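You operate a simulated robot arm through the tools that you are given. There is no shell and no other tool.

The job below is to be done with a simulated two-armed robot. You get a single attempt, and the scene is never put back.

JOB
Fit the blue cradle in the slide, then push the slide in and latch it.
Fine: the red cradle goes in the back pocket of the cradle rack; leave the handle up.

It is judged by the outcome, as a careful person would: the job done as asked, and still so three seconds after it is handed in. It fails if anything else is knocked over, pushed out of place, dropped, spilled or broken.

ROBOT AND FRAMES
Two 7-joint arms with two-finger parallel grippers on one trunk that stands fixed in place. Base frame: the origin is at the foot of the trunk, x ahead of it, y to its left, z up. Lengths are in mm, angles in rad, forces in N, time in s.
The left shoulder is at [62, 199, 904], the right one opposite. With the tool pointing down near the work surface each hand reaches from about 300 to 720 mm from the base axis, measured 20 degrees to its own side. Payload 1.57 kg a hand.
Tool frame (each hand has its own): the origin (TCP) lies between the finger pads and is the grasp point; the fingertips stand 30 mm ahead of it; z points along the fingers, y is the line along which they close. The gripper opens to 110 mm. The fingers are 24 mm wide and 12 mm thick; the gripper's body (48 by 112 mm) begins 78 mm behind the TCP.
Orientation is that of the tool frame in the base frame, as [roll, pitch, yaw] about the fixed x, y, z axes, in that order (R = Rz(yaw) Ry(pitch) Rx(roll)). With the fingers straight down and closing along the base's y, the tool's x points along the base's -x, its y along +y and its z along -z.

CONTROLS
- The arms move only by the tool arm_command. It takes "left_targets", "right_targets" or both (then of equal length, played together; a hand with none holds still); each is a list of rows, each a list of 7 numbers: the closure in counts, from 0 (fully open) to 255 (shut), then the shift along the tool's x, y, z in mm, then the turn, a rotation vector about the tool's x, y, z in degrees. In form: [[jaw, x, y, z, wx, wy, wz], ...]. A call has 1 to 20 rows; each row shifts and turns the commanded pose from where the row before left it, along the tool's axes as they then stand. Rows are played at 5 a second. More than 50 mm and 0.15 rad between two rows, or a gripper value outside its range, and nothing of the call is played. Where a pose cannot be reached the arm comes as near as it can. A force on the tool above 40 N (or 10 N above the force at the start of the call, whichever is more), or a blocked arm, ends the call early, and 0.2 s more pass. Each finger travels about 72 mm/s and halts on what it meets, pressing with about 39 N; the grip force reading is that of the motor and also rises with nothing between the fingers. The clock runs only during rows and for 0.2 s after the last one: add rows that do not move to give the fingers time. It gives the time, the measured TCP pose, the force on the tool (base axes), the opening and the grip force at its end, in the units of the frame above (readings bear some noise), with the torque about the TCP (base axes, N m) and any sound that the robot's microphone picked up.
- Cameras (640 x 400 px; columns grow to the right, rows downward): "scene" is now at [101.6, 28.9, 1484.1]; the picture's right is [0.34, -0.94, 0.00], its down [-0.75, -0.27, -0.61] and it looks along [0.57, 0.21, -0.80] (base axes); focal length 357 px, centre (320, 200). "left" rides on the left gripper at [70, -16, -141] in its tool frame; the picture's right is [0.23, 0.97, 0.00], its down [-0.85, 0.20, -0.48] and it looks along [-0.47, 0.11, 0.88] (tool axes); focal length 222 px, centre (320, 200). "right" rides on the right gripper at [70, 16, -141] in its tool frame; the picture's right is [-0.23, 0.97, 0.00], its down [-0.86, -0.20, -0.48] and it looks along [-0.47, -0.11, 0.88] (tool axes); focal length 222 px, centre (320, 200). There is no depth. A picture from a camera that has moved, and an enlarged one, comes with that camera's place and axes in the base frame and with its lens.
- capture(camera): a new picture of that camera. It takes no simulated time.
- move_column(by): slides the trunk up (or, below 0, down) by that many mm; the arms and the scene camera ride with it, the base frame stays. It gives what a move gives, with no picture.
- aim_head(pan, tilt): turns the head with the scene camera to pan (to the left, within 1.501 rad either way) and tilt (down, from -0.506 to 1.204), counted from straight ahead of the robot. It gives what a move gives.
- zoom(camera, box): a new picture of the part [left, top, right, bottom] of that camera's present view, enlarged. It takes no simulated time.
- finish_job(): hands the job in; it is judged then, once.

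Nothing tells you positions but the pictures and the camera data. Unless the task says otherwise, let go and move clear before handing in.

The tools are called after "Call:" as name(argument=value, ...) on one line, values as JSON. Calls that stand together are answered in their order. arm_command: Moves the arms, as the interface text tells. Its arguments: {"type":"object","properties":{"left_targets":{"type":"array","items":{"type":"array","items":{"type":"number"}}},"right_targets":{"type":"array","items":{"type":"array","items":{"type":"number"}}}},"required":[]} The other tools are called the same way: move_column (by) moves the trunk up or down; aim_head (pan, tilt) turns the head that bears the scene camera; capture (camera) takes a picture; zoom (camera, box) takes an enlarged picture of a part of a camera's view; finish_job () hands the job in.

At the start:

```text
time: 0.0
left_ee_pos: [383.1, 511.9, 907.2]
left_tcp_rot: [-3.14, -0.002, -3.141]
left_ft_force: [0.4, 0.4, -0.5]
left_moment: [-0.03, -0.02, 0.01]
left_width: 110.1
left_finger_force: 0.2
right_ee_pos: [507.3, 4.4, 994.0]
right_tcp_rot: [-3.139, 0.0, 3.141]
right_ft_force: [-0.9, 0.2, -0.4]
right_moment: [0.02, 0.02, 0.02]
right_width: 110.0
right_finger_force: 0.1
trunk travel left (down, up): [-500.0, 490.0]
head pan, tilt (commanded): [0.351, 0.918]
```

scene: 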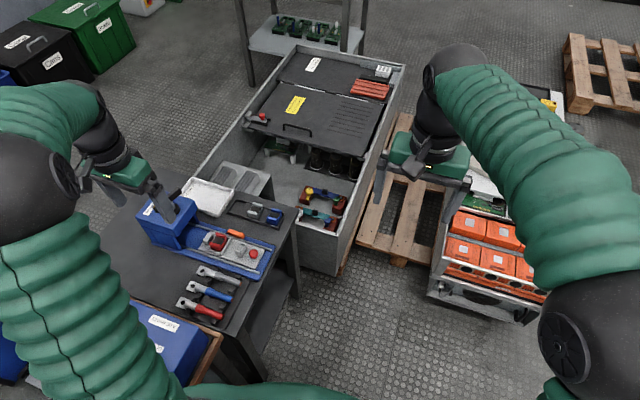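
right: 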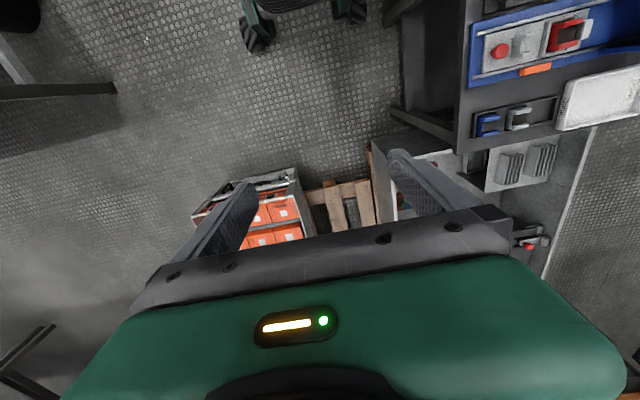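
left: 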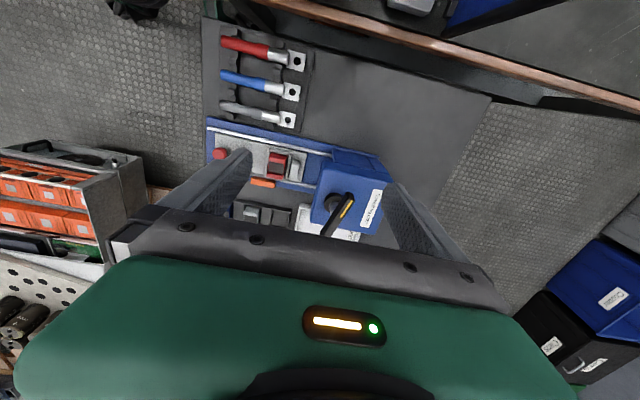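

I see a table to the left with a blue slide device holding a red cradle, a cradle rack with a blue cradle (and maybe a grey one), and a row of three handles. I'll look closer before moving.

Call:
zoom(camera="scene", box=[120, 160, 320, 285])

Call:
zoom(camera="scene", box=[160, 220, 280, 295])

Call:
zoom(camera="left", box=[180, 100, 400, 240])

Call:
zoom(camera="right", box=[440, 0, 640, 125])

Call:
zoom(camera="scene", box=[220, 180, 300, 230])

```text
3.20 times, centred on (220, 222) of scene
camera zoom: at [101.6, 28.9, 1484.1], right [0.34, -0.94, 0.0], down [-0.75, -0.27, -0.61], along [0.57, 0.21, -0.8], focal length 1143 px, centre (640, 128)
```

zoom: 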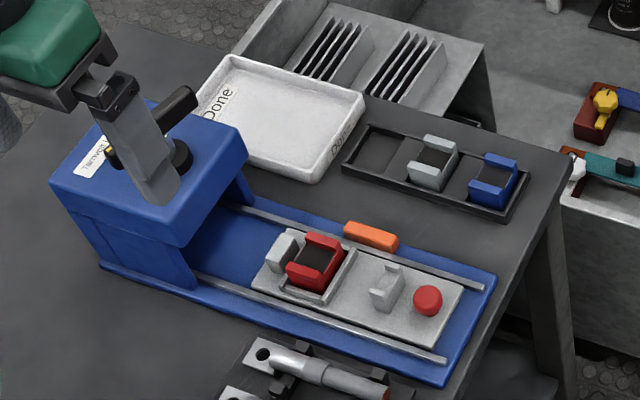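

```text
5.33 times, centred on (220, 258) of scene
camera zoom: at [101.6, 28.9, 1484.1], right [0.34, -0.94, 0.0], down [-0.75, -0.27, -0.61], along [0.57, 0.21, -0.8], focal length 1906 px, centre (853, -107)
```

zoom: 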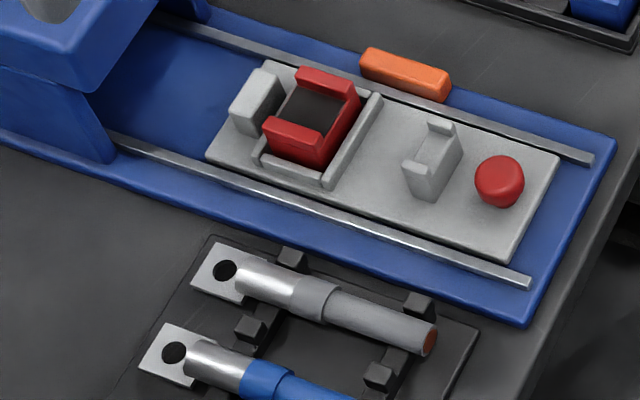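

```text
2.86 times, centred on (290, 170) of left
camera zoom: at [313.2, 497.3, 1050.1], right [-0.23, 0.97, 0.0], down [0.86, 0.2, 0.48], along [0.47, 0.11, -0.88], focal length 635 px, centre (406, 286)
```

zoom: 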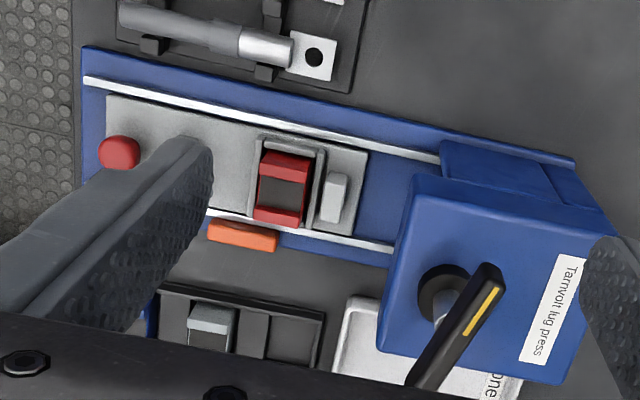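

```text
3.20 times, centred on (540, 62) of right
camera zoom: at [438.6, 20.2, 1134.7], right [0.23, 0.97, 0.0], down [0.86, -0.2, 0.48], along [0.47, -0.11, -0.88], focal length 711 px, centre (-384, 640)
```

zoom: 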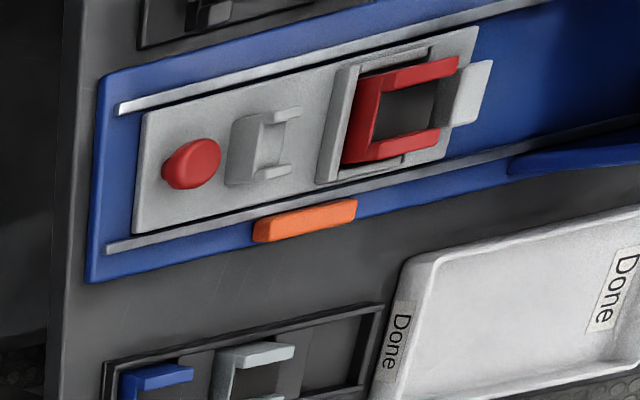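

```text
8.00 times, centred on (260, 205) of scene
camera zoom: at [101.6, 28.9, 1484.1], right [0.34, -0.94, 0.0], down [-0.75, -0.27, -0.61], along [0.57, 0.21, -0.8], focal length 2858 px, centre (800, 160)
```

zoom: 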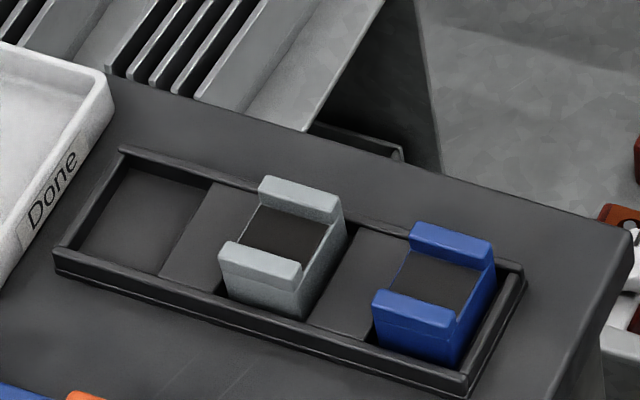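

The scene shows a lug press whose slide is out toward -y and holds the red cradle. The rack lies at x≈595, with its empty pocket at the +y (press/back) end, grey in the middle and blue at the front. Next I'll bring the left hand camera over the slide to study the orange latch and the cradles.

Call:
arm_command(left_targets=[[0, -20.4, -16.4, 21.2, 0, 0, 0], [0, -20.4, -16.4, 21.2, 0, 0, 0], [0, -20.4, -16.4, 21.2, 0, 0, 0], [0, -20.4, -16.4, 21.2, 0, 0, 0], [0, -20.4, -16.4, 21.2, 0, 0, 0], [0, 0, 0, 0, 0, 0, 0]])

Call:
capture(camera="left")

Call:
capture(camera="scene")

```text
time: 1.4
left_ee_pos: [483.6, 426.8, 804.1]
left_tcp_rot: [-3.14, 0.0, 3.14]
left_ft_force: [0.9, 0.0, -1.0]
left_moment: [0.0, -0.01, -0.01]
left_width: 109.8
left_finger_force: 0.1
right_ee_pos: [507.2, 3.0, 995.1]
right_tcp_rot: [-3.141, 0.002, 3.141]
right_ft_force: [0.3, 0.1, -0.3]
right_moment: [0.0, -0.01, 0.01]
right_width: 110.0
right_finger_force: 0.0
trunk travel left (down, up): [-500.0, 490.0]
head pan, tilt (commanded): [0.351, 0.918]
```

```text
taken
camera left: at [413.5, 412.5, 946.3], right [-0.23, 0.97, 0.0], down [0.85, 0.2, 0.48], along [0.47, 0.11, -0.88], focal length 222 px, centre (320, 200)
```

left: 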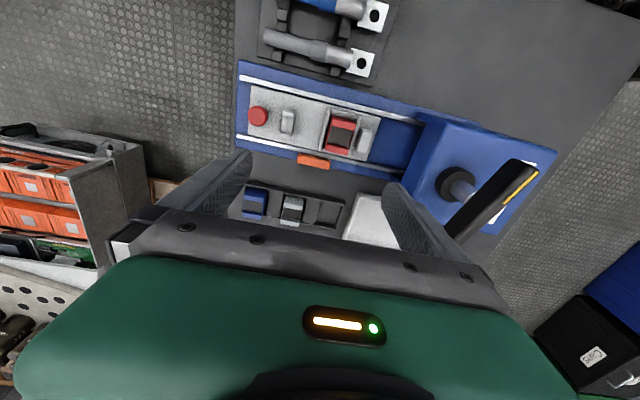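

```text
taken
camera scene: at [101.3, 28.6, 1484.1], right [0.34, -0.94, 0.0], down [-0.75, -0.27, -0.61], along [0.57, 0.21, -0.8], focal length 357 px, centre (320, 200)
```

scene: 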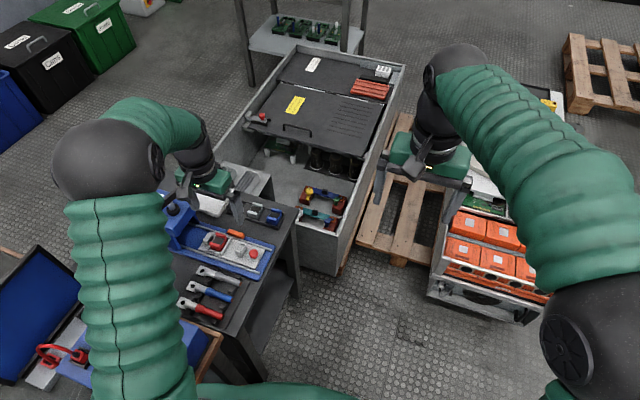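

Call:
zoom(camera="left", box=[225, 50, 425, 175])

Call:
zoom(camera="left", box=[230, 170, 400, 250])

Call:
zoom(camera="left", box=[380, 100, 560, 240])

Call:
zoom(camera="scene", box=[150, 180, 310, 280])

Call:
zoom(camera="scene", box=[195, 220, 275, 270])

```text
3.20 times, centred on (325, 112) of left
camera zoom: at [413.5, 412.5, 946.3], right [-0.23, 0.97, 0.0], down [0.85, 0.2, 0.48], along [0.47, 0.11, -0.88], focal length 711 px, centre (304, 480)
```

zoom: 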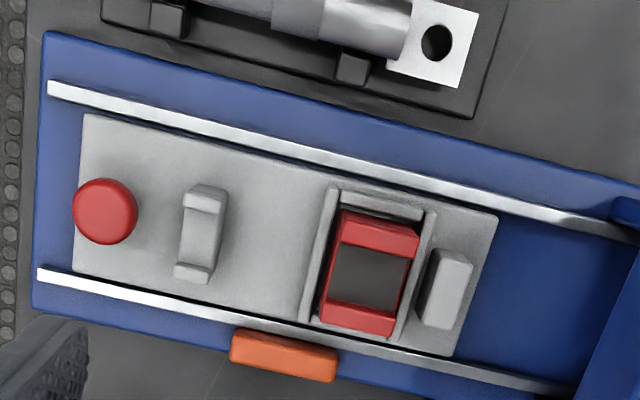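

```text
3.76 times, centred on (315, 210) of left
camera zoom: at [413.5, 412.5, 946.3], right [-0.23, 0.97, 0.0], down [0.85, 0.2, 0.48], along [0.47, 0.11, -0.88], focal length 836 px, centre (339, 162)
```

zoom: 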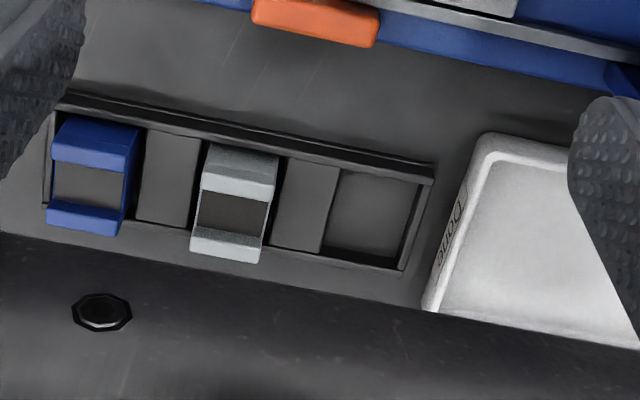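

```text
2.86 times, centred on (470, 170) of left
camera zoom: at [413.5, 412.5, 946.3], right [-0.23, 0.97, 0.0], down [0.85, 0.2, 0.48], along [0.47, 0.11, -0.88], focal length 635 px, centre (-109, 286)
```

zoom: 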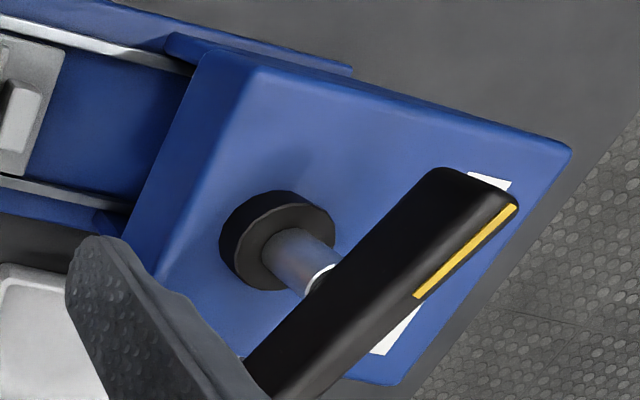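

```text
4.00 times, centred on (230, 230) of scene
camera zoom: at [101.3, 28.6, 1484.1], right [0.34, -0.94, 0.0], down [-0.75, -0.27, -0.61], along [0.57, 0.21, -0.8], focal length 1429 px, centre (680, 80)
```

zoom: 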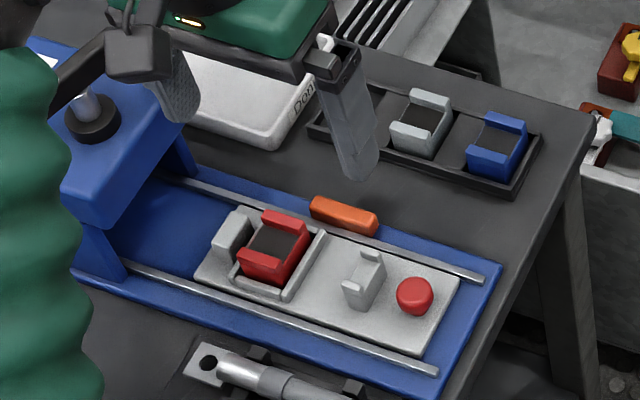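

```text
8.00 times, centred on (235, 245) of scene
camera zoom: at [101.3, 28.6, 1484.1], right [0.34, -0.94, 0.0], down [-0.75, -0.27, -0.61], along [0.57, 0.21, -0.8], focal length 2858 px, centre (1000, -160)
```

zoom: 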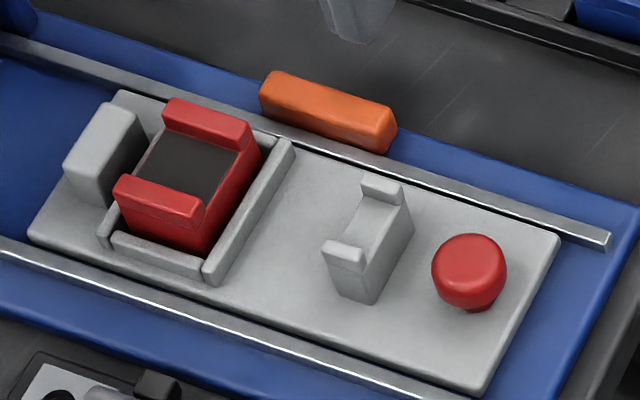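

Call:
zoom(camera="right", box=[500, 20, 640, 100])

Call:
zoom(camera="left", box=[280, 140, 350, 180])

Call:
zoom(camera="scene", box=[215, 220, 255, 245])

```text
4.57 times, centred on (570, 60) of right
camera zoom: at [436.8, 19.5, 1135.7], right [0.23, 0.97, 0.0], down [0.85, -0.2, 0.48], along [0.47, -0.11, -0.88], focal length 1015 px, centre (-823, 840)
```

zoom: 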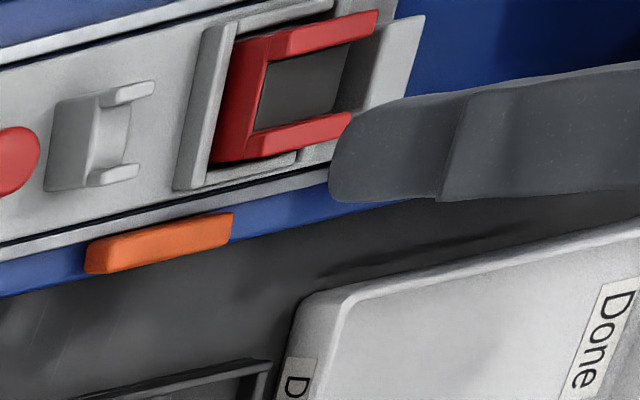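

```text
9.14 times, centred on (315, 160) of left
camera zoom: at [413.5, 412.5, 946.3], right [-0.23, 0.97, 0.0], down [0.85, 0.2, 0.48], along [0.47, 0.11, -0.88], focal length 2031 px, centre (366, 566)
```

zoom: 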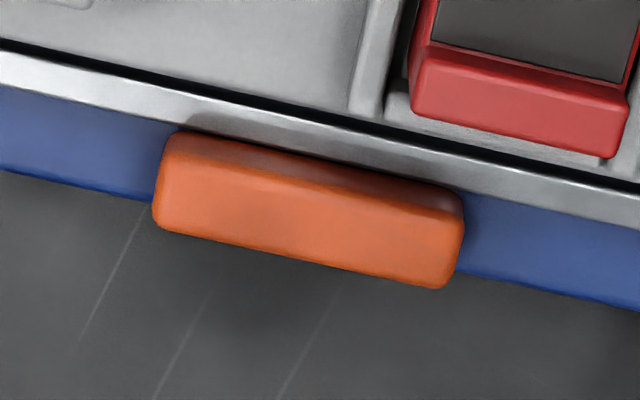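

```text
16.00 times, centred on (235, 232) of scene
camera zoom: at [101.3, 28.6, 1484.1], right [0.34, -0.94, 0.0], down [-0.75, -0.27, -0.61], along [0.57, 0.21, -0.8], focal length 5717 px, centre (1680, -320)
```

zoom: 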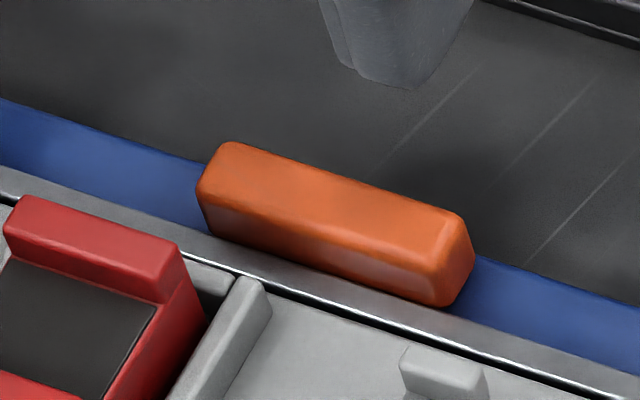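

Call:
zoom(camera="left", box=[310, 95, 390, 165])

Call:
zoom(camera="left", box=[235, 175, 315, 230])

Call:
zoom(camera="scene", box=[200, 225, 240, 255])

Call:
zoom(camera="scene", box=[240, 195, 290, 230])

```text
5.71 times, centred on (350, 130) of left
camera zoom: at [413.5, 412.5, 946.3], right [-0.23, 0.97, 0.0], down [0.85, 0.2, 0.48], along [0.47, 0.11, -0.88], focal length 1269 px, centre (149, 600)
```

zoom: 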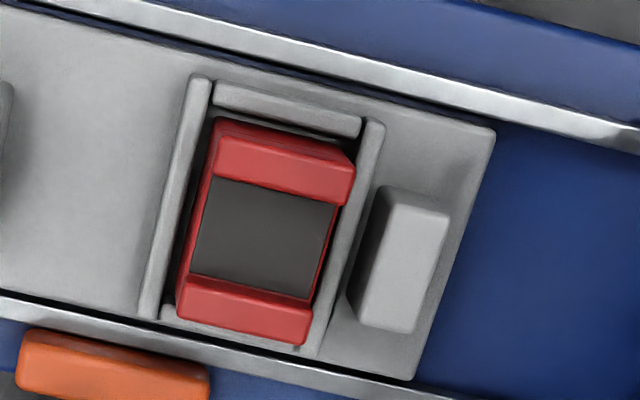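

```text
7.27 times, centred on (275, 202) of left
camera zoom: at [413.5, 412.5, 946.3], right [-0.23, 0.97, 0.0], down [0.85, 0.2, 0.48], along [0.47, 0.11, -0.88], focal length 1615 px, centre (647, 182)
```

zoom: 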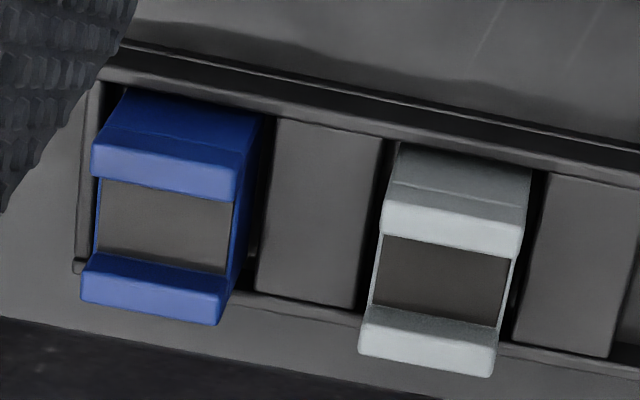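

```text
13.33 times, centred on (220, 240) of scene
camera zoom: at [101.3, 28.6, 1484.1], right [0.34, -0.94, 0.0], down [-0.75, -0.27, -0.61], along [0.57, 0.21, -0.8], focal length 4764 px, centre (1653, -333)
```

zoom: 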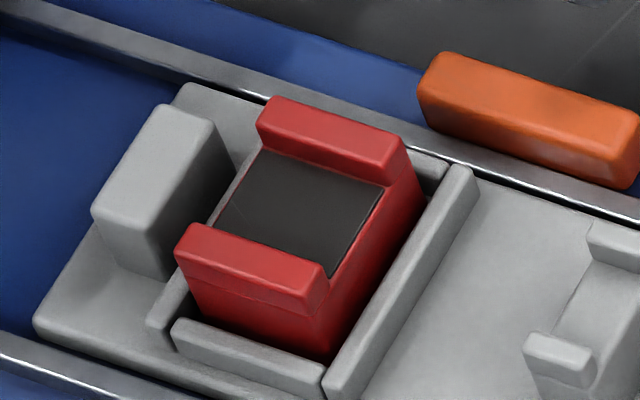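

```text
11.43 times, centred on (265, 212) of scene
camera zoom: at [101.3, 28.6, 1484.1], right [0.34, -0.94, 0.0], down [-0.75, -0.27, -0.61], along [0.57, 0.21, -0.8], focal length 4083 px, centre (949, 57)
```

zoom: 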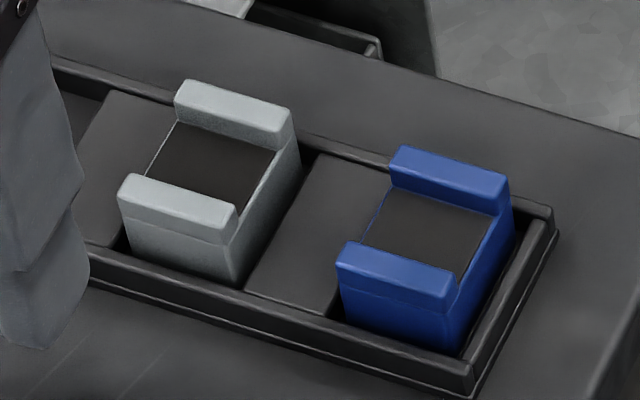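

The cradles are U-blocks about 30 mm long in y and 41 mm in x. The red one is at about (471, 451), top z≈667, and the blue one at about (606, 352), top z≈652. I'll turn the left gripper 90° so it closes along base x, since the stop block leaves no room for a finger on the y side.

Call:
arm_command(left_targets=[[0, 0, 0, 0, 0, 0, -8.2], [0, 0, 0, 0, 0, 0, -8.2], [0, 0, 0, 0, 0, 0, -8.2], [0, 0, 0, 0, 0, 0, -8.2], [0, 0, 0, 0, 0, 0, -8.2], [0, 0, 0, 0, 0, 0, -8.2], [0, 0, 0, 0, 0, 0, -8.2], [0, 0, 0, 0, 0, 0, -8.2], [0, 0, 0, 0, 0, 0, -8.2], [0, 0, 0, 0, 0, 0, -8.2], [0, 0, 0, 0, 0, 0, -8.0], [0, 0, 0, 0, 0, 0, 0]])

Call:
capture(camera="left")

Call:
capture(camera="scene")

```text
time: 4.0
left_ee_pos: [484.5, 428.7, 800.8]
left_tcp_rot: [-3.142, 0.002, -1.569]
left_ft_force: [-0.5, 0.2, 0.0]
left_moment: [-0.02, 0.0, 0.03]
left_width: 109.9
left_finger_force: 0.0
right_ee_pos: [508.5, 3.2, 993.8]
right_tcp_rot: [-3.14, 0.0, -3.141]
right_ft_force: [-0.7, 0.6, 0.6]
right_moment: [0.02, -0.02, -0.04]
right_width: 110.1
right_finger_force: 0.0
trunk travel left (down, up): [-500.0, 490.0]
head pan, tilt (commanded): [0.351, 0.918]
```

```text
taken
camera left: at [500.3, 361.2, 944.6], right [-0.97, -0.23, 0.0], down [-0.2, 0.85, 0.48], along [-0.11, 0.47, -0.88], focal length 222 px, centre (320, 200)
```

left: 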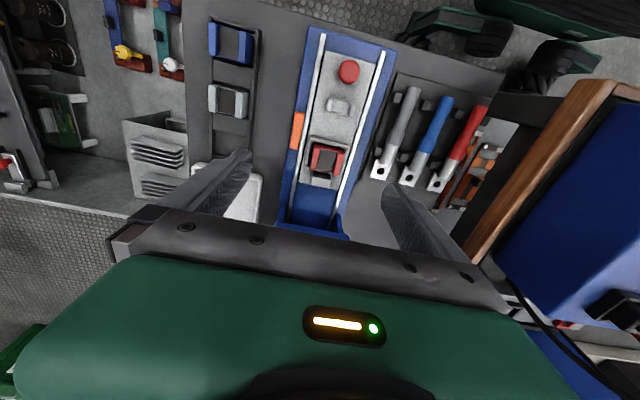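

```text
taken
camera scene: at [102.1, 28.4, 1484.1], right [0.34, -0.94, 0.0], down [-0.75, -0.27, -0.61], along [0.57, 0.21, -0.8], focal length 357 px, centre (320, 200)
```

scene: 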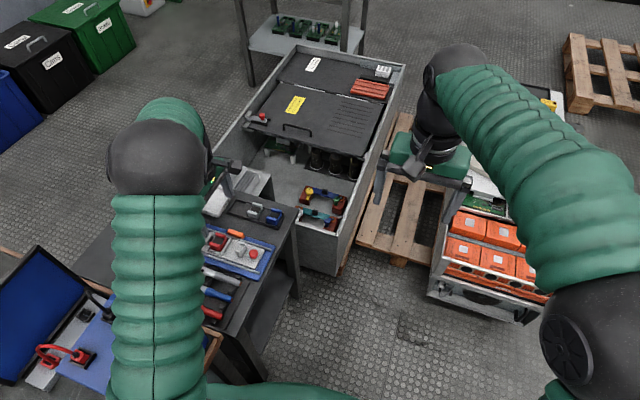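

Call:
zoom(camera="left", box=[280, 100, 370, 200])

Call:
zoom(camera="left", box=[190, 10, 280, 170])

Call:
zoom(camera="left", box=[280, 20, 410, 120])

Call:
zoom(camera="left", box=[270, 170, 360, 245])

Call:
zoom(camera="left", box=[280, 100, 320, 160])

```text
4.00 times, centred on (325, 150) of left
camera zoom: at [500.3, 361.2, 944.6], right [-0.97, -0.23, 0.0], down [-0.2, 0.85, 0.48], along [-0.11, 0.47, -0.88], focal length 888 px, centre (300, 400)
```

zoom: 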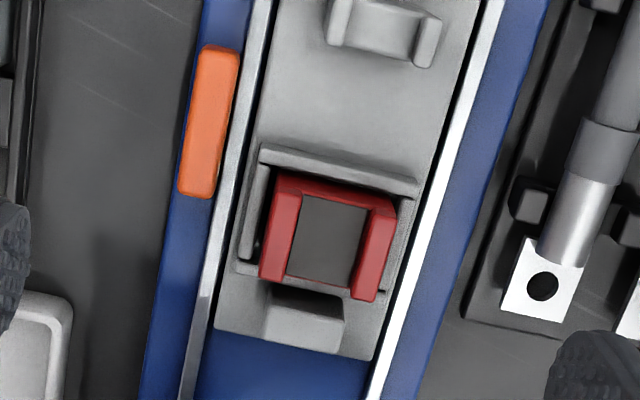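

```text
2.50 times, centred on (235, 90) of left
camera zoom: at [500.3, 361.2, 944.6], right [-0.97, -0.23, 0.0], down [-0.2, 0.85, 0.48], along [-0.11, 0.47, -0.88], focal length 555 px, centre (532, 475)
```

zoom: 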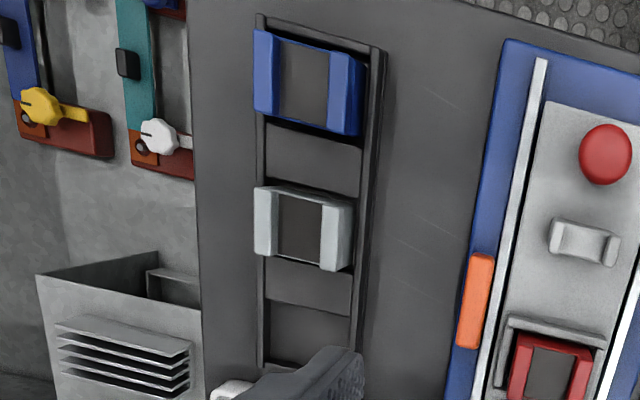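

```text
4.00 times, centred on (345, 70) of left
camera zoom: at [500.3, 361.2, 944.6], right [-0.97, -0.23, 0.0], down [-0.2, 0.85, 0.48], along [-0.11, 0.47, -0.88], focal length 888 px, centre (220, 720)
```

zoom: 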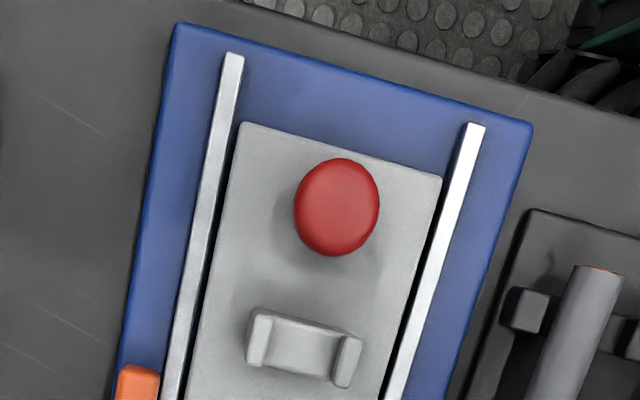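

```text
5.33 times, centred on (315, 208) of left
camera zoom: at [500.3, 361.2, 944.6], right [-0.97, -0.23, 0.0], down [-0.2, 0.85, 0.48], along [-0.11, 0.47, -0.88], focal length 1185 px, centre (347, 160)
```

zoom: 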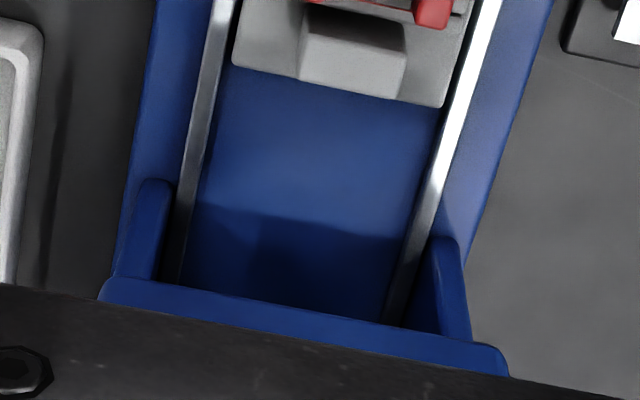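

```text
6.67 times, centred on (300, 130) of left
camera zoom: at [500.3, 361.2, 944.6], right [-0.97, -0.23, 0.0], down [-0.2, 0.85, 0.48], along [-0.11, 0.47, -0.88], focal length 1481 px, centre (453, 667)
```

zoom: 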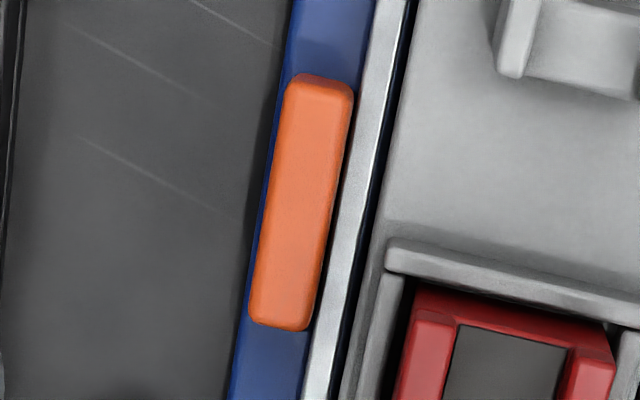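

The red cradle's centre is about 14 mm to -x and 21 mm to +y of the TCP, and the socket walls (z≈650) leave about 17 mm of the cradle exposed. I'll move above it with the jaw partly closed and check the alignment.

Call:
arm_command(left_targets=[[116, -11, 7, 25, 0, 0, 0], [116, -11, 7, 25, 0, 0, 0], [116, 0, 0, 10, 0, 0, 0], [116, 0, 0, 0, 0, 0, 0], [116, 0, 0, 0, 0, 0, 0]])

Call:
capture(camera="left")

Call:
zoom(camera="scene", box=[150, 180, 310, 280])

Call:
zoom(camera="right", box=[440, 0, 640, 125])

```text
time: 5.2
left_ee_pos: [469.1, 451.4, 742.7]
left_tcp_rot: [3.141, 0.0, -1.571]
left_ft_force: [-0.9, 0.5, 0.3]
left_moment: [0.03, -0.03, 0.02]
left_width: 59.9
left_finger_force: 0.1
right_ee_pos: [507.2, 4.1, 993.7]
right_tcp_rot: [3.141, 0.0, 3.141]
right_ft_force: [0.4, -0.4, -0.4]
right_moment: [-0.04, 0.01, 0.0]
right_width: 109.7
right_finger_force: 0.1
trunk travel left (down, up): [-500.0, 490.0]
head pan, tilt (commanded): [0.351, 0.918]
```

```text
taken
camera left: at [485.1, 383.5, 884.2], right [-0.97, -0.23, 0.0], down [-0.2, 0.86, 0.48], along [-0.11, 0.47, -0.88], focal length 222 px, centre (320, 200)
```

left: 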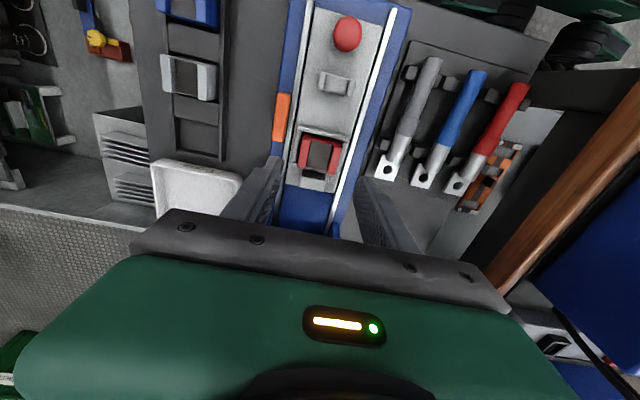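

```text
4.00 times, centred on (230, 230) of scene
camera zoom: at [102.3, 28.6, 1484.0], right [0.34, -0.94, 0.0], down [-0.75, -0.27, -0.61], along [0.57, 0.21, -0.8], focal length 1429 px, centre (680, 80)
```

zoom: 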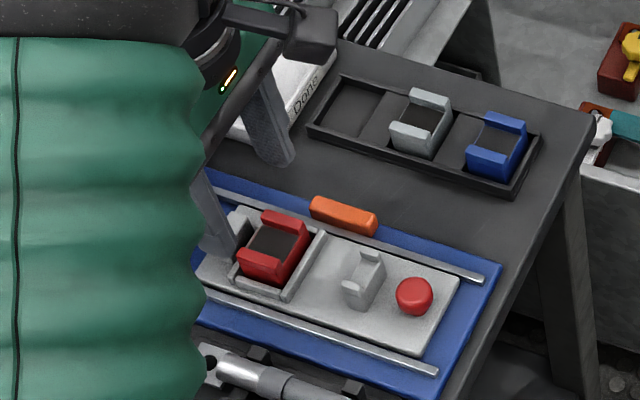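

```text
3.20 times, centred on (540, 62) of right
camera zoom: at [437.6, 19.4, 1135.3], right [0.23, 0.97, 0.0], down [0.85, -0.2, 0.48], along [0.47, -0.11, -0.88], focal length 711 px, centre (-384, 640)
```

zoom: 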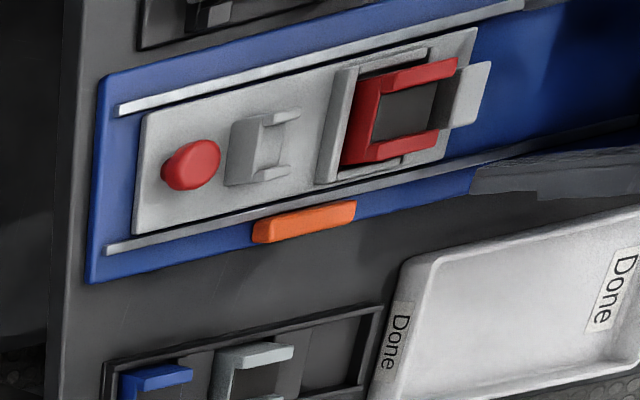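

Call:
zoom(camera="left", box=[240, 110, 400, 240])

Call:
zoom(camera="left", box=[285, 120, 355, 200])

```text
3.08 times, centred on (320, 175) of left
camera zoom: at [485.1, 383.5, 884.2], right [-0.97, -0.23, 0.0], down [-0.2, 0.86, 0.48], along [-0.11, 0.47, -0.88], focal length 684 px, centre (320, 277)
```

zoom: 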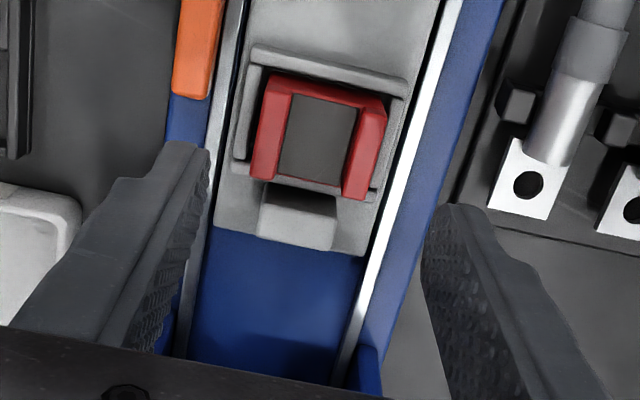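

```text
5.00 times, centred on (320, 160) of left
camera zoom: at [485.1, 383.5, 884.2], right [-0.97, -0.23, 0.0], down [-0.2, 0.86, 0.48], along [-0.11, 0.47, -0.88], focal length 1111 px, centre (320, 400)
```

zoom: 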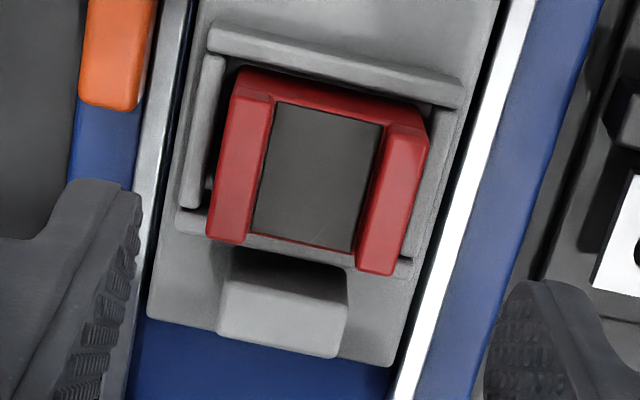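

The alignment is within 2 mm. I'll correct it slightly, go down so the fingertips sit just above the socket walls, and check before closing.

Call:
arm_command(left_targets=[[116, 1.5, -0.8, 20, 0, 0, 0], [116, 0, 0, 20, 0, 0, 0], [116, 0, 0, 10, 0, 0, 0], [116, 0, 0, 6.5, 0, 0, 0], [116, 0, 0, 0, 0, 0, 0]])

Call:
zoom(camera="left", box=[240, 130, 400, 240])

Call:
zoom(camera="right", box=[520, 0, 640, 75])

Call:
zoom(camera="scene", box=[180, 210, 260, 260])

```text
time: 6.4
left_ee_pos: [469.9, 449.7, 685.0]
left_tcp_rot: [3.141, 0.002, -1.57]
left_ft_force: [-1.0, 0.3, -0.7]
left_moment: [-0.02, -0.01, 0.01]
left_width: 60.1
left_finger_force: 0.0
right_ee_pos: [508.2, 3.6, 994.0]
right_tcp_rot: [-3.141, 0.0, 3.141]
right_ft_force: [-0.3, 0.4, 0.1]
right_moment: [0.0, -0.04, 0.0]
right_width: 110.0
right_finger_force: 0.1
trunk travel left (down, up): [-500.0, 490.0]
head pan, tilt (commanded): [0.351, 0.918]
```

```text
3.64 times, centred on (320, 185) of left
camera zoom: at [487.3, 381.4, 827.7], right [-0.97, -0.23, 0.0], down [-0.2, 0.86, 0.48], along [-0.11, 0.47, -0.88], focal length 808 px, centre (320, 254)
```

zoom: 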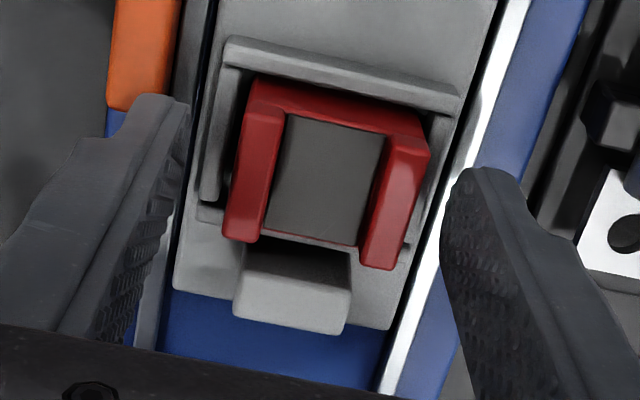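

```text
5.33 times, centred on (580, 38) of right
camera zoom: at [437.4, 19.3, 1135.3], right [0.23, 0.97, 0.0], down [0.85, -0.2, 0.48], along [0.47, -0.11, -0.88], focal length 1185 px, centre (-1067, 1067)
```

zoom: 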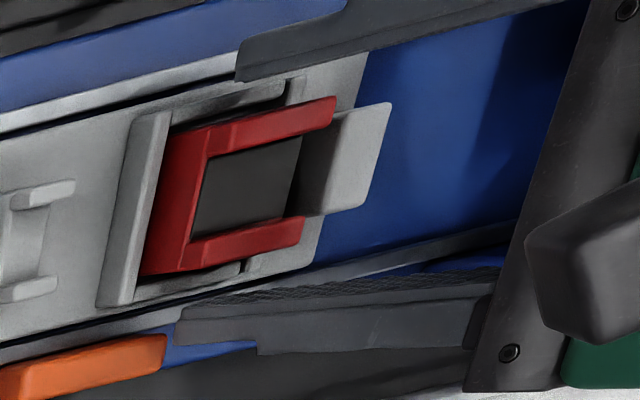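

```text
8.00 times, centred on (220, 235) of scene
camera zoom: at [102.1, 28.6, 1484.0], right [0.34, -0.94, 0.0], down [-0.75, -0.27, -0.61], along [0.57, 0.21, -0.8], focal length 2858 px, centre (1120, -80)
```

zoom: 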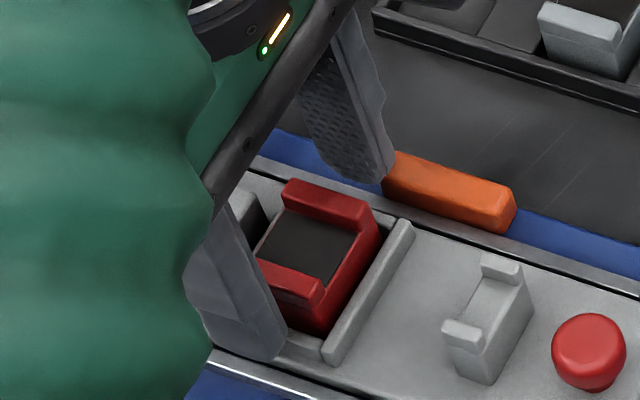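

The fingers straddle the red cradle with both tips above the socket walls. Next I'll close and lift slightly to confirm the grip.

Call:
arm_command(left_targets=[[180, 0, 0, 0, 0, 0, 0], [255, 0, 0, 0, 0, 0, 0], [255, 0, 0, 0, 0, 0, 0], [255, 0, 0, 0, 0, 0, 0]])

Call:
zoom(camera="left", box=[240, 130, 400, 240])

Call:
zoom(camera="right", box=[520, 0, 640, 75])

```text
time: 7.4
left_ee_pos: [471.5, 450.3, 686.0]
left_tcp_rot: [-3.141, -0.001, -1.571]
left_ft_force: [-0.8, 0.8, -0.2]
left_moment: [-0.01, 0.05, -0.02]
left_width: 39.6
left_finger_force: 39.3
right_ee_pos: [507.1, 3.3, 995.0]
right_tcp_rot: [-3.142, 0.0, -3.141]
right_ft_force: [-1.0, -0.6, -0.4]
right_moment: [-0.04, 0.0, -0.01]
right_width: 110.3
right_finger_force: 0.1
trunk travel left (down, up): [-500.0, 490.0]
head pan, tilt (commanded): [0.351, 0.918]
```

```text
3.64 times, centred on (320, 185) of left
camera zoom: at [487.2, 381.4, 827.6], right [-0.97, -0.23, 0.0], down [-0.2, 0.86, 0.48], along [-0.11, 0.47, -0.88], focal length 808 px, centre (320, 254)
```

zoom: 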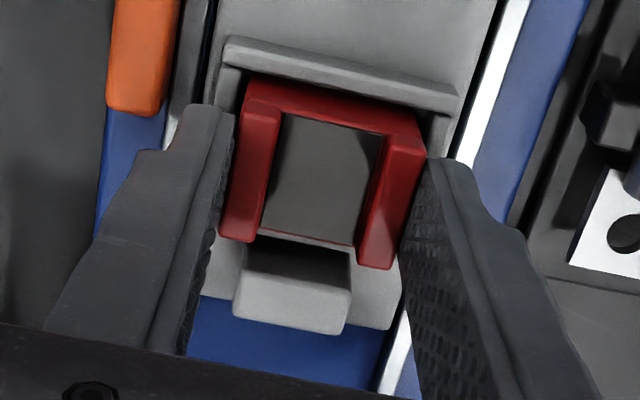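

```text
5.33 times, centred on (580, 38) of right
camera zoom: at [437.5, 19.4, 1135.3], right [0.23, 0.97, 0.0], down [0.85, -0.2, 0.48], along [0.47, -0.11, -0.88], focal length 1185 px, centre (-1067, 1067)
```

zoom: 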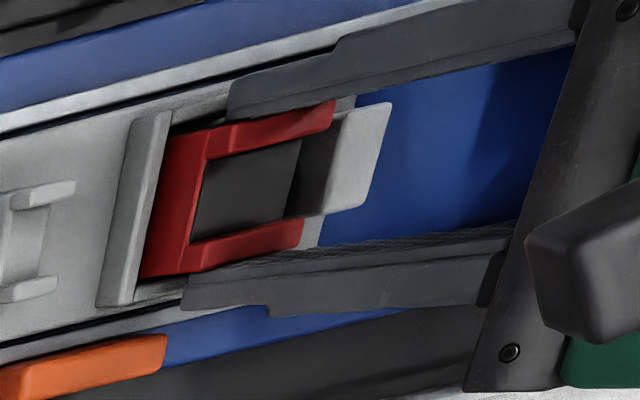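

The grip is solid at 39.6 mm wide and 39 N. I'll lift straight up next.

Call:
arm_command(left_targets=[[255, 0, 0, -4, 0, 0, 0], [255, 0, 0, -6, 0, 0, 0], [255, 0, 0, -15, 0, 0, 0], [255, 0, 0, -20, 0, 0, 0], [255, 0, 0, -20, 0, 0, 0], [255, 0, 0, 0, 0, 0, 0]])

Call:
zoom(camera="left", box=[240, 100, 400, 240])

Call:
zoom(camera="right", box=[440, 0, 640, 125])

Call:
zoom(camera="scene", box=[170, 180, 290, 255])

```text
time: 8.8
left_ee_pos: [471.6, 450.4, 751.2]
left_tcp_rot: [3.139, 0.001, -1.571]
left_ft_force: [0.0, 1.2, -1.6]
left_moment: [-0.01, 0.0, 0.02]
left_width: 39.7
left_finger_force: 39.2
right_ee_pos: [507.6, 3.7, 994.9]
right_tcp_rot: [-3.141, 0.0, 3.141]
right_ft_force: [-0.9, -0.1, -0.3]
right_moment: [0.0, -0.04, 0.04]
right_width: 109.9
right_finger_force: 0.0
trunk travel left (down, up): [-500.0, 490.0]
head pan, tilt (commanded): [0.351, 0.918]
```

```text
2.86 times, centred on (320, 170) of left
camera zoom: at [487.7, 382.1, 893.1], right [-0.97, -0.23, 0.0], down [-0.2, 0.86, 0.48], along [-0.11, 0.47, -0.88], focal length 635 px, centre (320, 286)
```

zoom: 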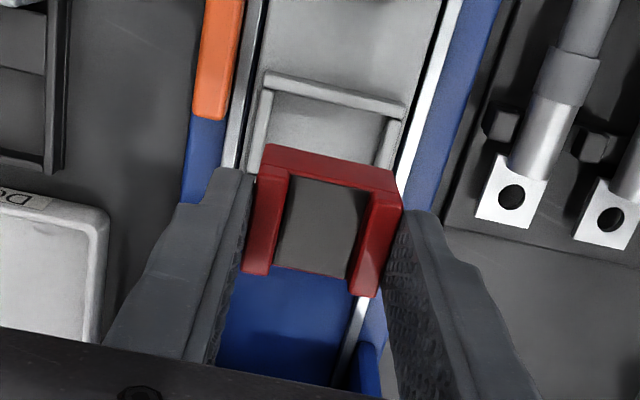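

```text
3.20 times, centred on (540, 62) of right
camera zoom: at [438.0, 19.7, 1135.0], right [0.23, 0.97, 0.0], down [0.85, -0.2, 0.48], along [0.47, -0.11, -0.88], focal length 711 px, centre (-384, 640)
```

zoom: 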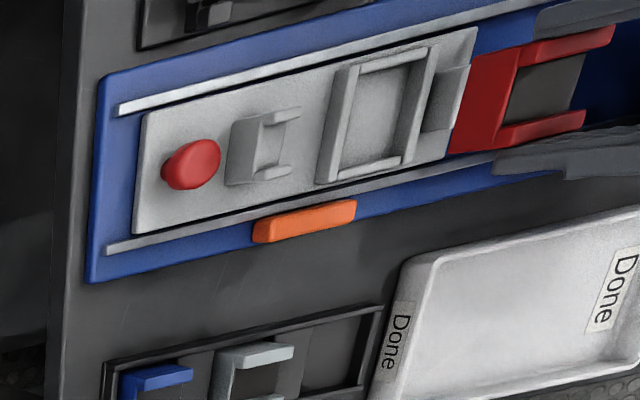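

```text
5.33 times, centred on (230, 218) of scene
camera zoom: at [102.9, 28.9, 1484.0], right [0.34, -0.94, 0.0], down [-0.75, -0.27, -0.6], along [0.57, 0.21, -0.8], focal length 1906 px, centre (800, 107)
```

zoom: 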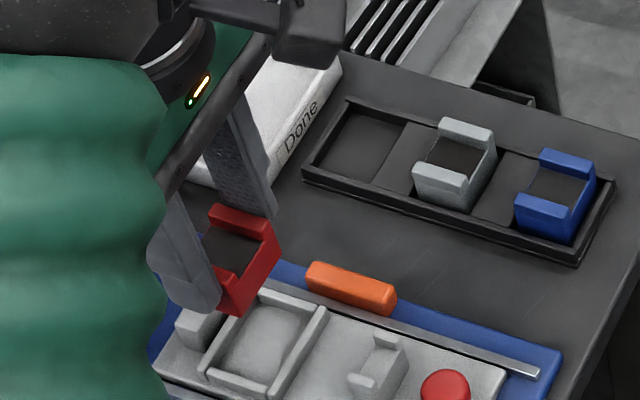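

The red cradle is out and hanging cleanly, and the socket is a plain rectangular frame. Next I'll carry it toward the rack and stop a little short of the back pocket to locate that precisely.

Call:
arm_command(left_targets=[[255, 5, -40, 0, 0, 0, 0], [255, 5, -40, 0, 0, 0, 0], [255, 10, -40, 0, 0, 0, 0], [255, 0, 0, 0, 0, 0, 0]])

Call:
capture(camera="left")

Call:
zoom(camera="scene", box=[200, 170, 320, 245])

Call:
zoom(camera="right", box=[440, 50, 640, 175])

```text
time: 9.8
left_ee_pos: [590.6, 431.1, 751.0]
left_tcp_rot: [-3.141, 0.001, -1.57]
left_ft_force: [-0.6, -0.4, -2.0]
left_moment: [-0.02, -0.01, -0.02]
left_width: 39.7
left_finger_force: 39.1
right_ee_pos: [507.0, 2.8, 995.1]
right_tcp_rot: [-3.141, 0.003, -3.141]
right_ft_force: [0.2, -0.5, 0.1]
right_moment: [0.01, 0.02, 0.02]
right_width: 110.1
right_finger_force: 0.1
trunk travel left (down, up): [-500.0, 490.0]
head pan, tilt (commanded): [0.351, 0.918]
```

```text
taken
camera left: at [607.6, 362.8, 894.0], right [-0.97, -0.23, 0.0], down [-0.2, 0.86, 0.48], along [-0.11, 0.47, -0.88], focal length 222 px, centre (320, 200)
```

left: 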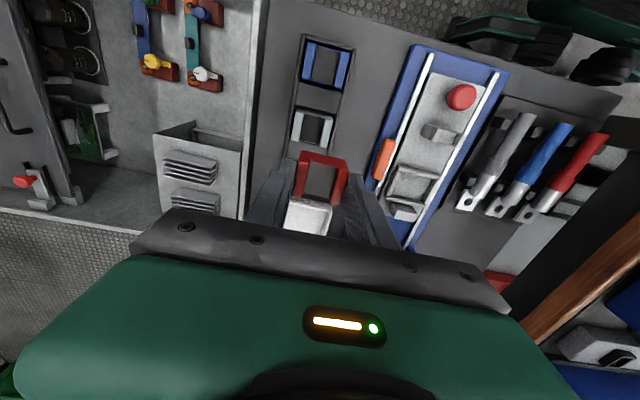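

```text
5.33 times, centred on (260, 208) of scene
camera zoom: at [102.5, 28.8, 1484.0], right [0.34, -0.94, 0.0], down [-0.75, -0.27, -0.61], along [0.57, 0.21, -0.8], focal length 1906 px, centre (640, 160)
```

zoom: 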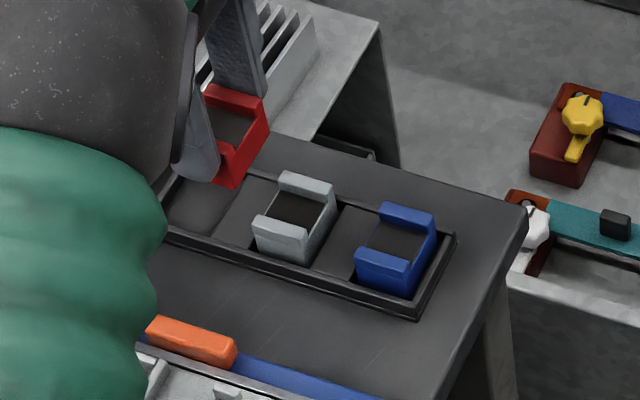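

```text
3.20 times, centred on (540, 112) of right
camera zoom: at [437.1, 19.5, 1135.5], right [0.23, 0.97, 0.0], down [0.85, -0.2, 0.48], along [0.47, -0.11, -0.88], focal length 711 px, centre (-384, 480)
```

zoom: 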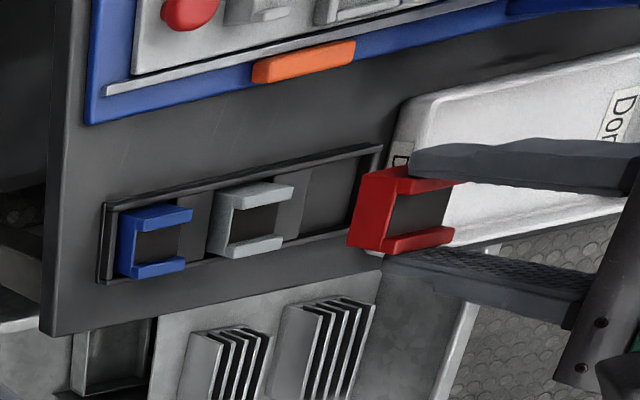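

Call:
zoom(camera="left", box=[270, 25, 380, 135])

Call:
zoom(camera="left", box=[260, 90, 380, 240])

Call:
zoom(camera="right", box=[460, 80, 580, 155])

```text
3.64 times, centred on (325, 80) of left
camera zoom: at [607.6, 362.8, 894.0], right [-0.97, -0.23, 0.0], down [-0.2, 0.86, 0.48], along [-0.11, 0.47, -0.88], focal length 808 px, centre (302, 636)
```

zoom: 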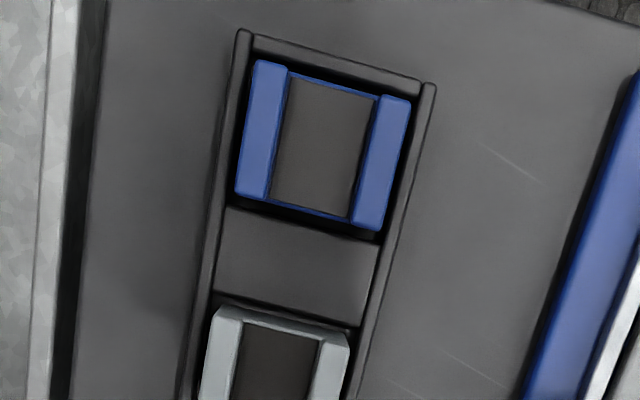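

```text
2.67 times, centred on (320, 165) of left
camera zoom: at [607.6, 362.8, 894.0], right [-0.97, -0.23, 0.0], down [-0.2, 0.86, 0.48], along [-0.11, 0.47, -0.88], focal length 592 px, centre (320, 293)
```

zoom: 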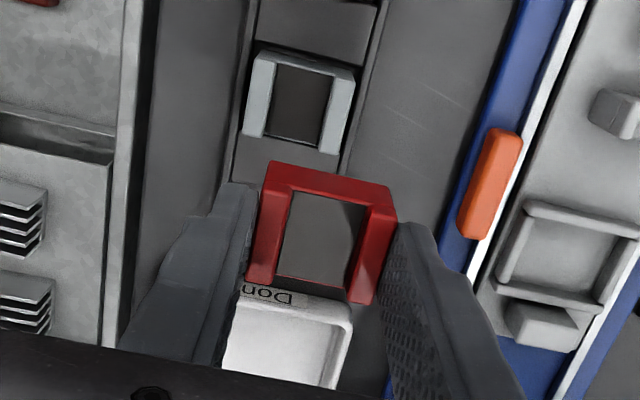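

```text
5.33 times, centred on (520, 118) of right
camera zoom: at [437.1, 19.5, 1135.5], right [0.23, 0.97, 0.0], down [0.85, -0.2, 0.48], along [0.47, -0.11, -0.88], focal length 1185 px, centre (-747, 640)
```

zoom: 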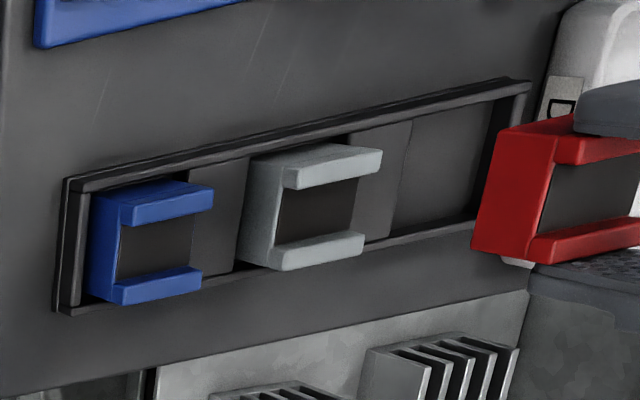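

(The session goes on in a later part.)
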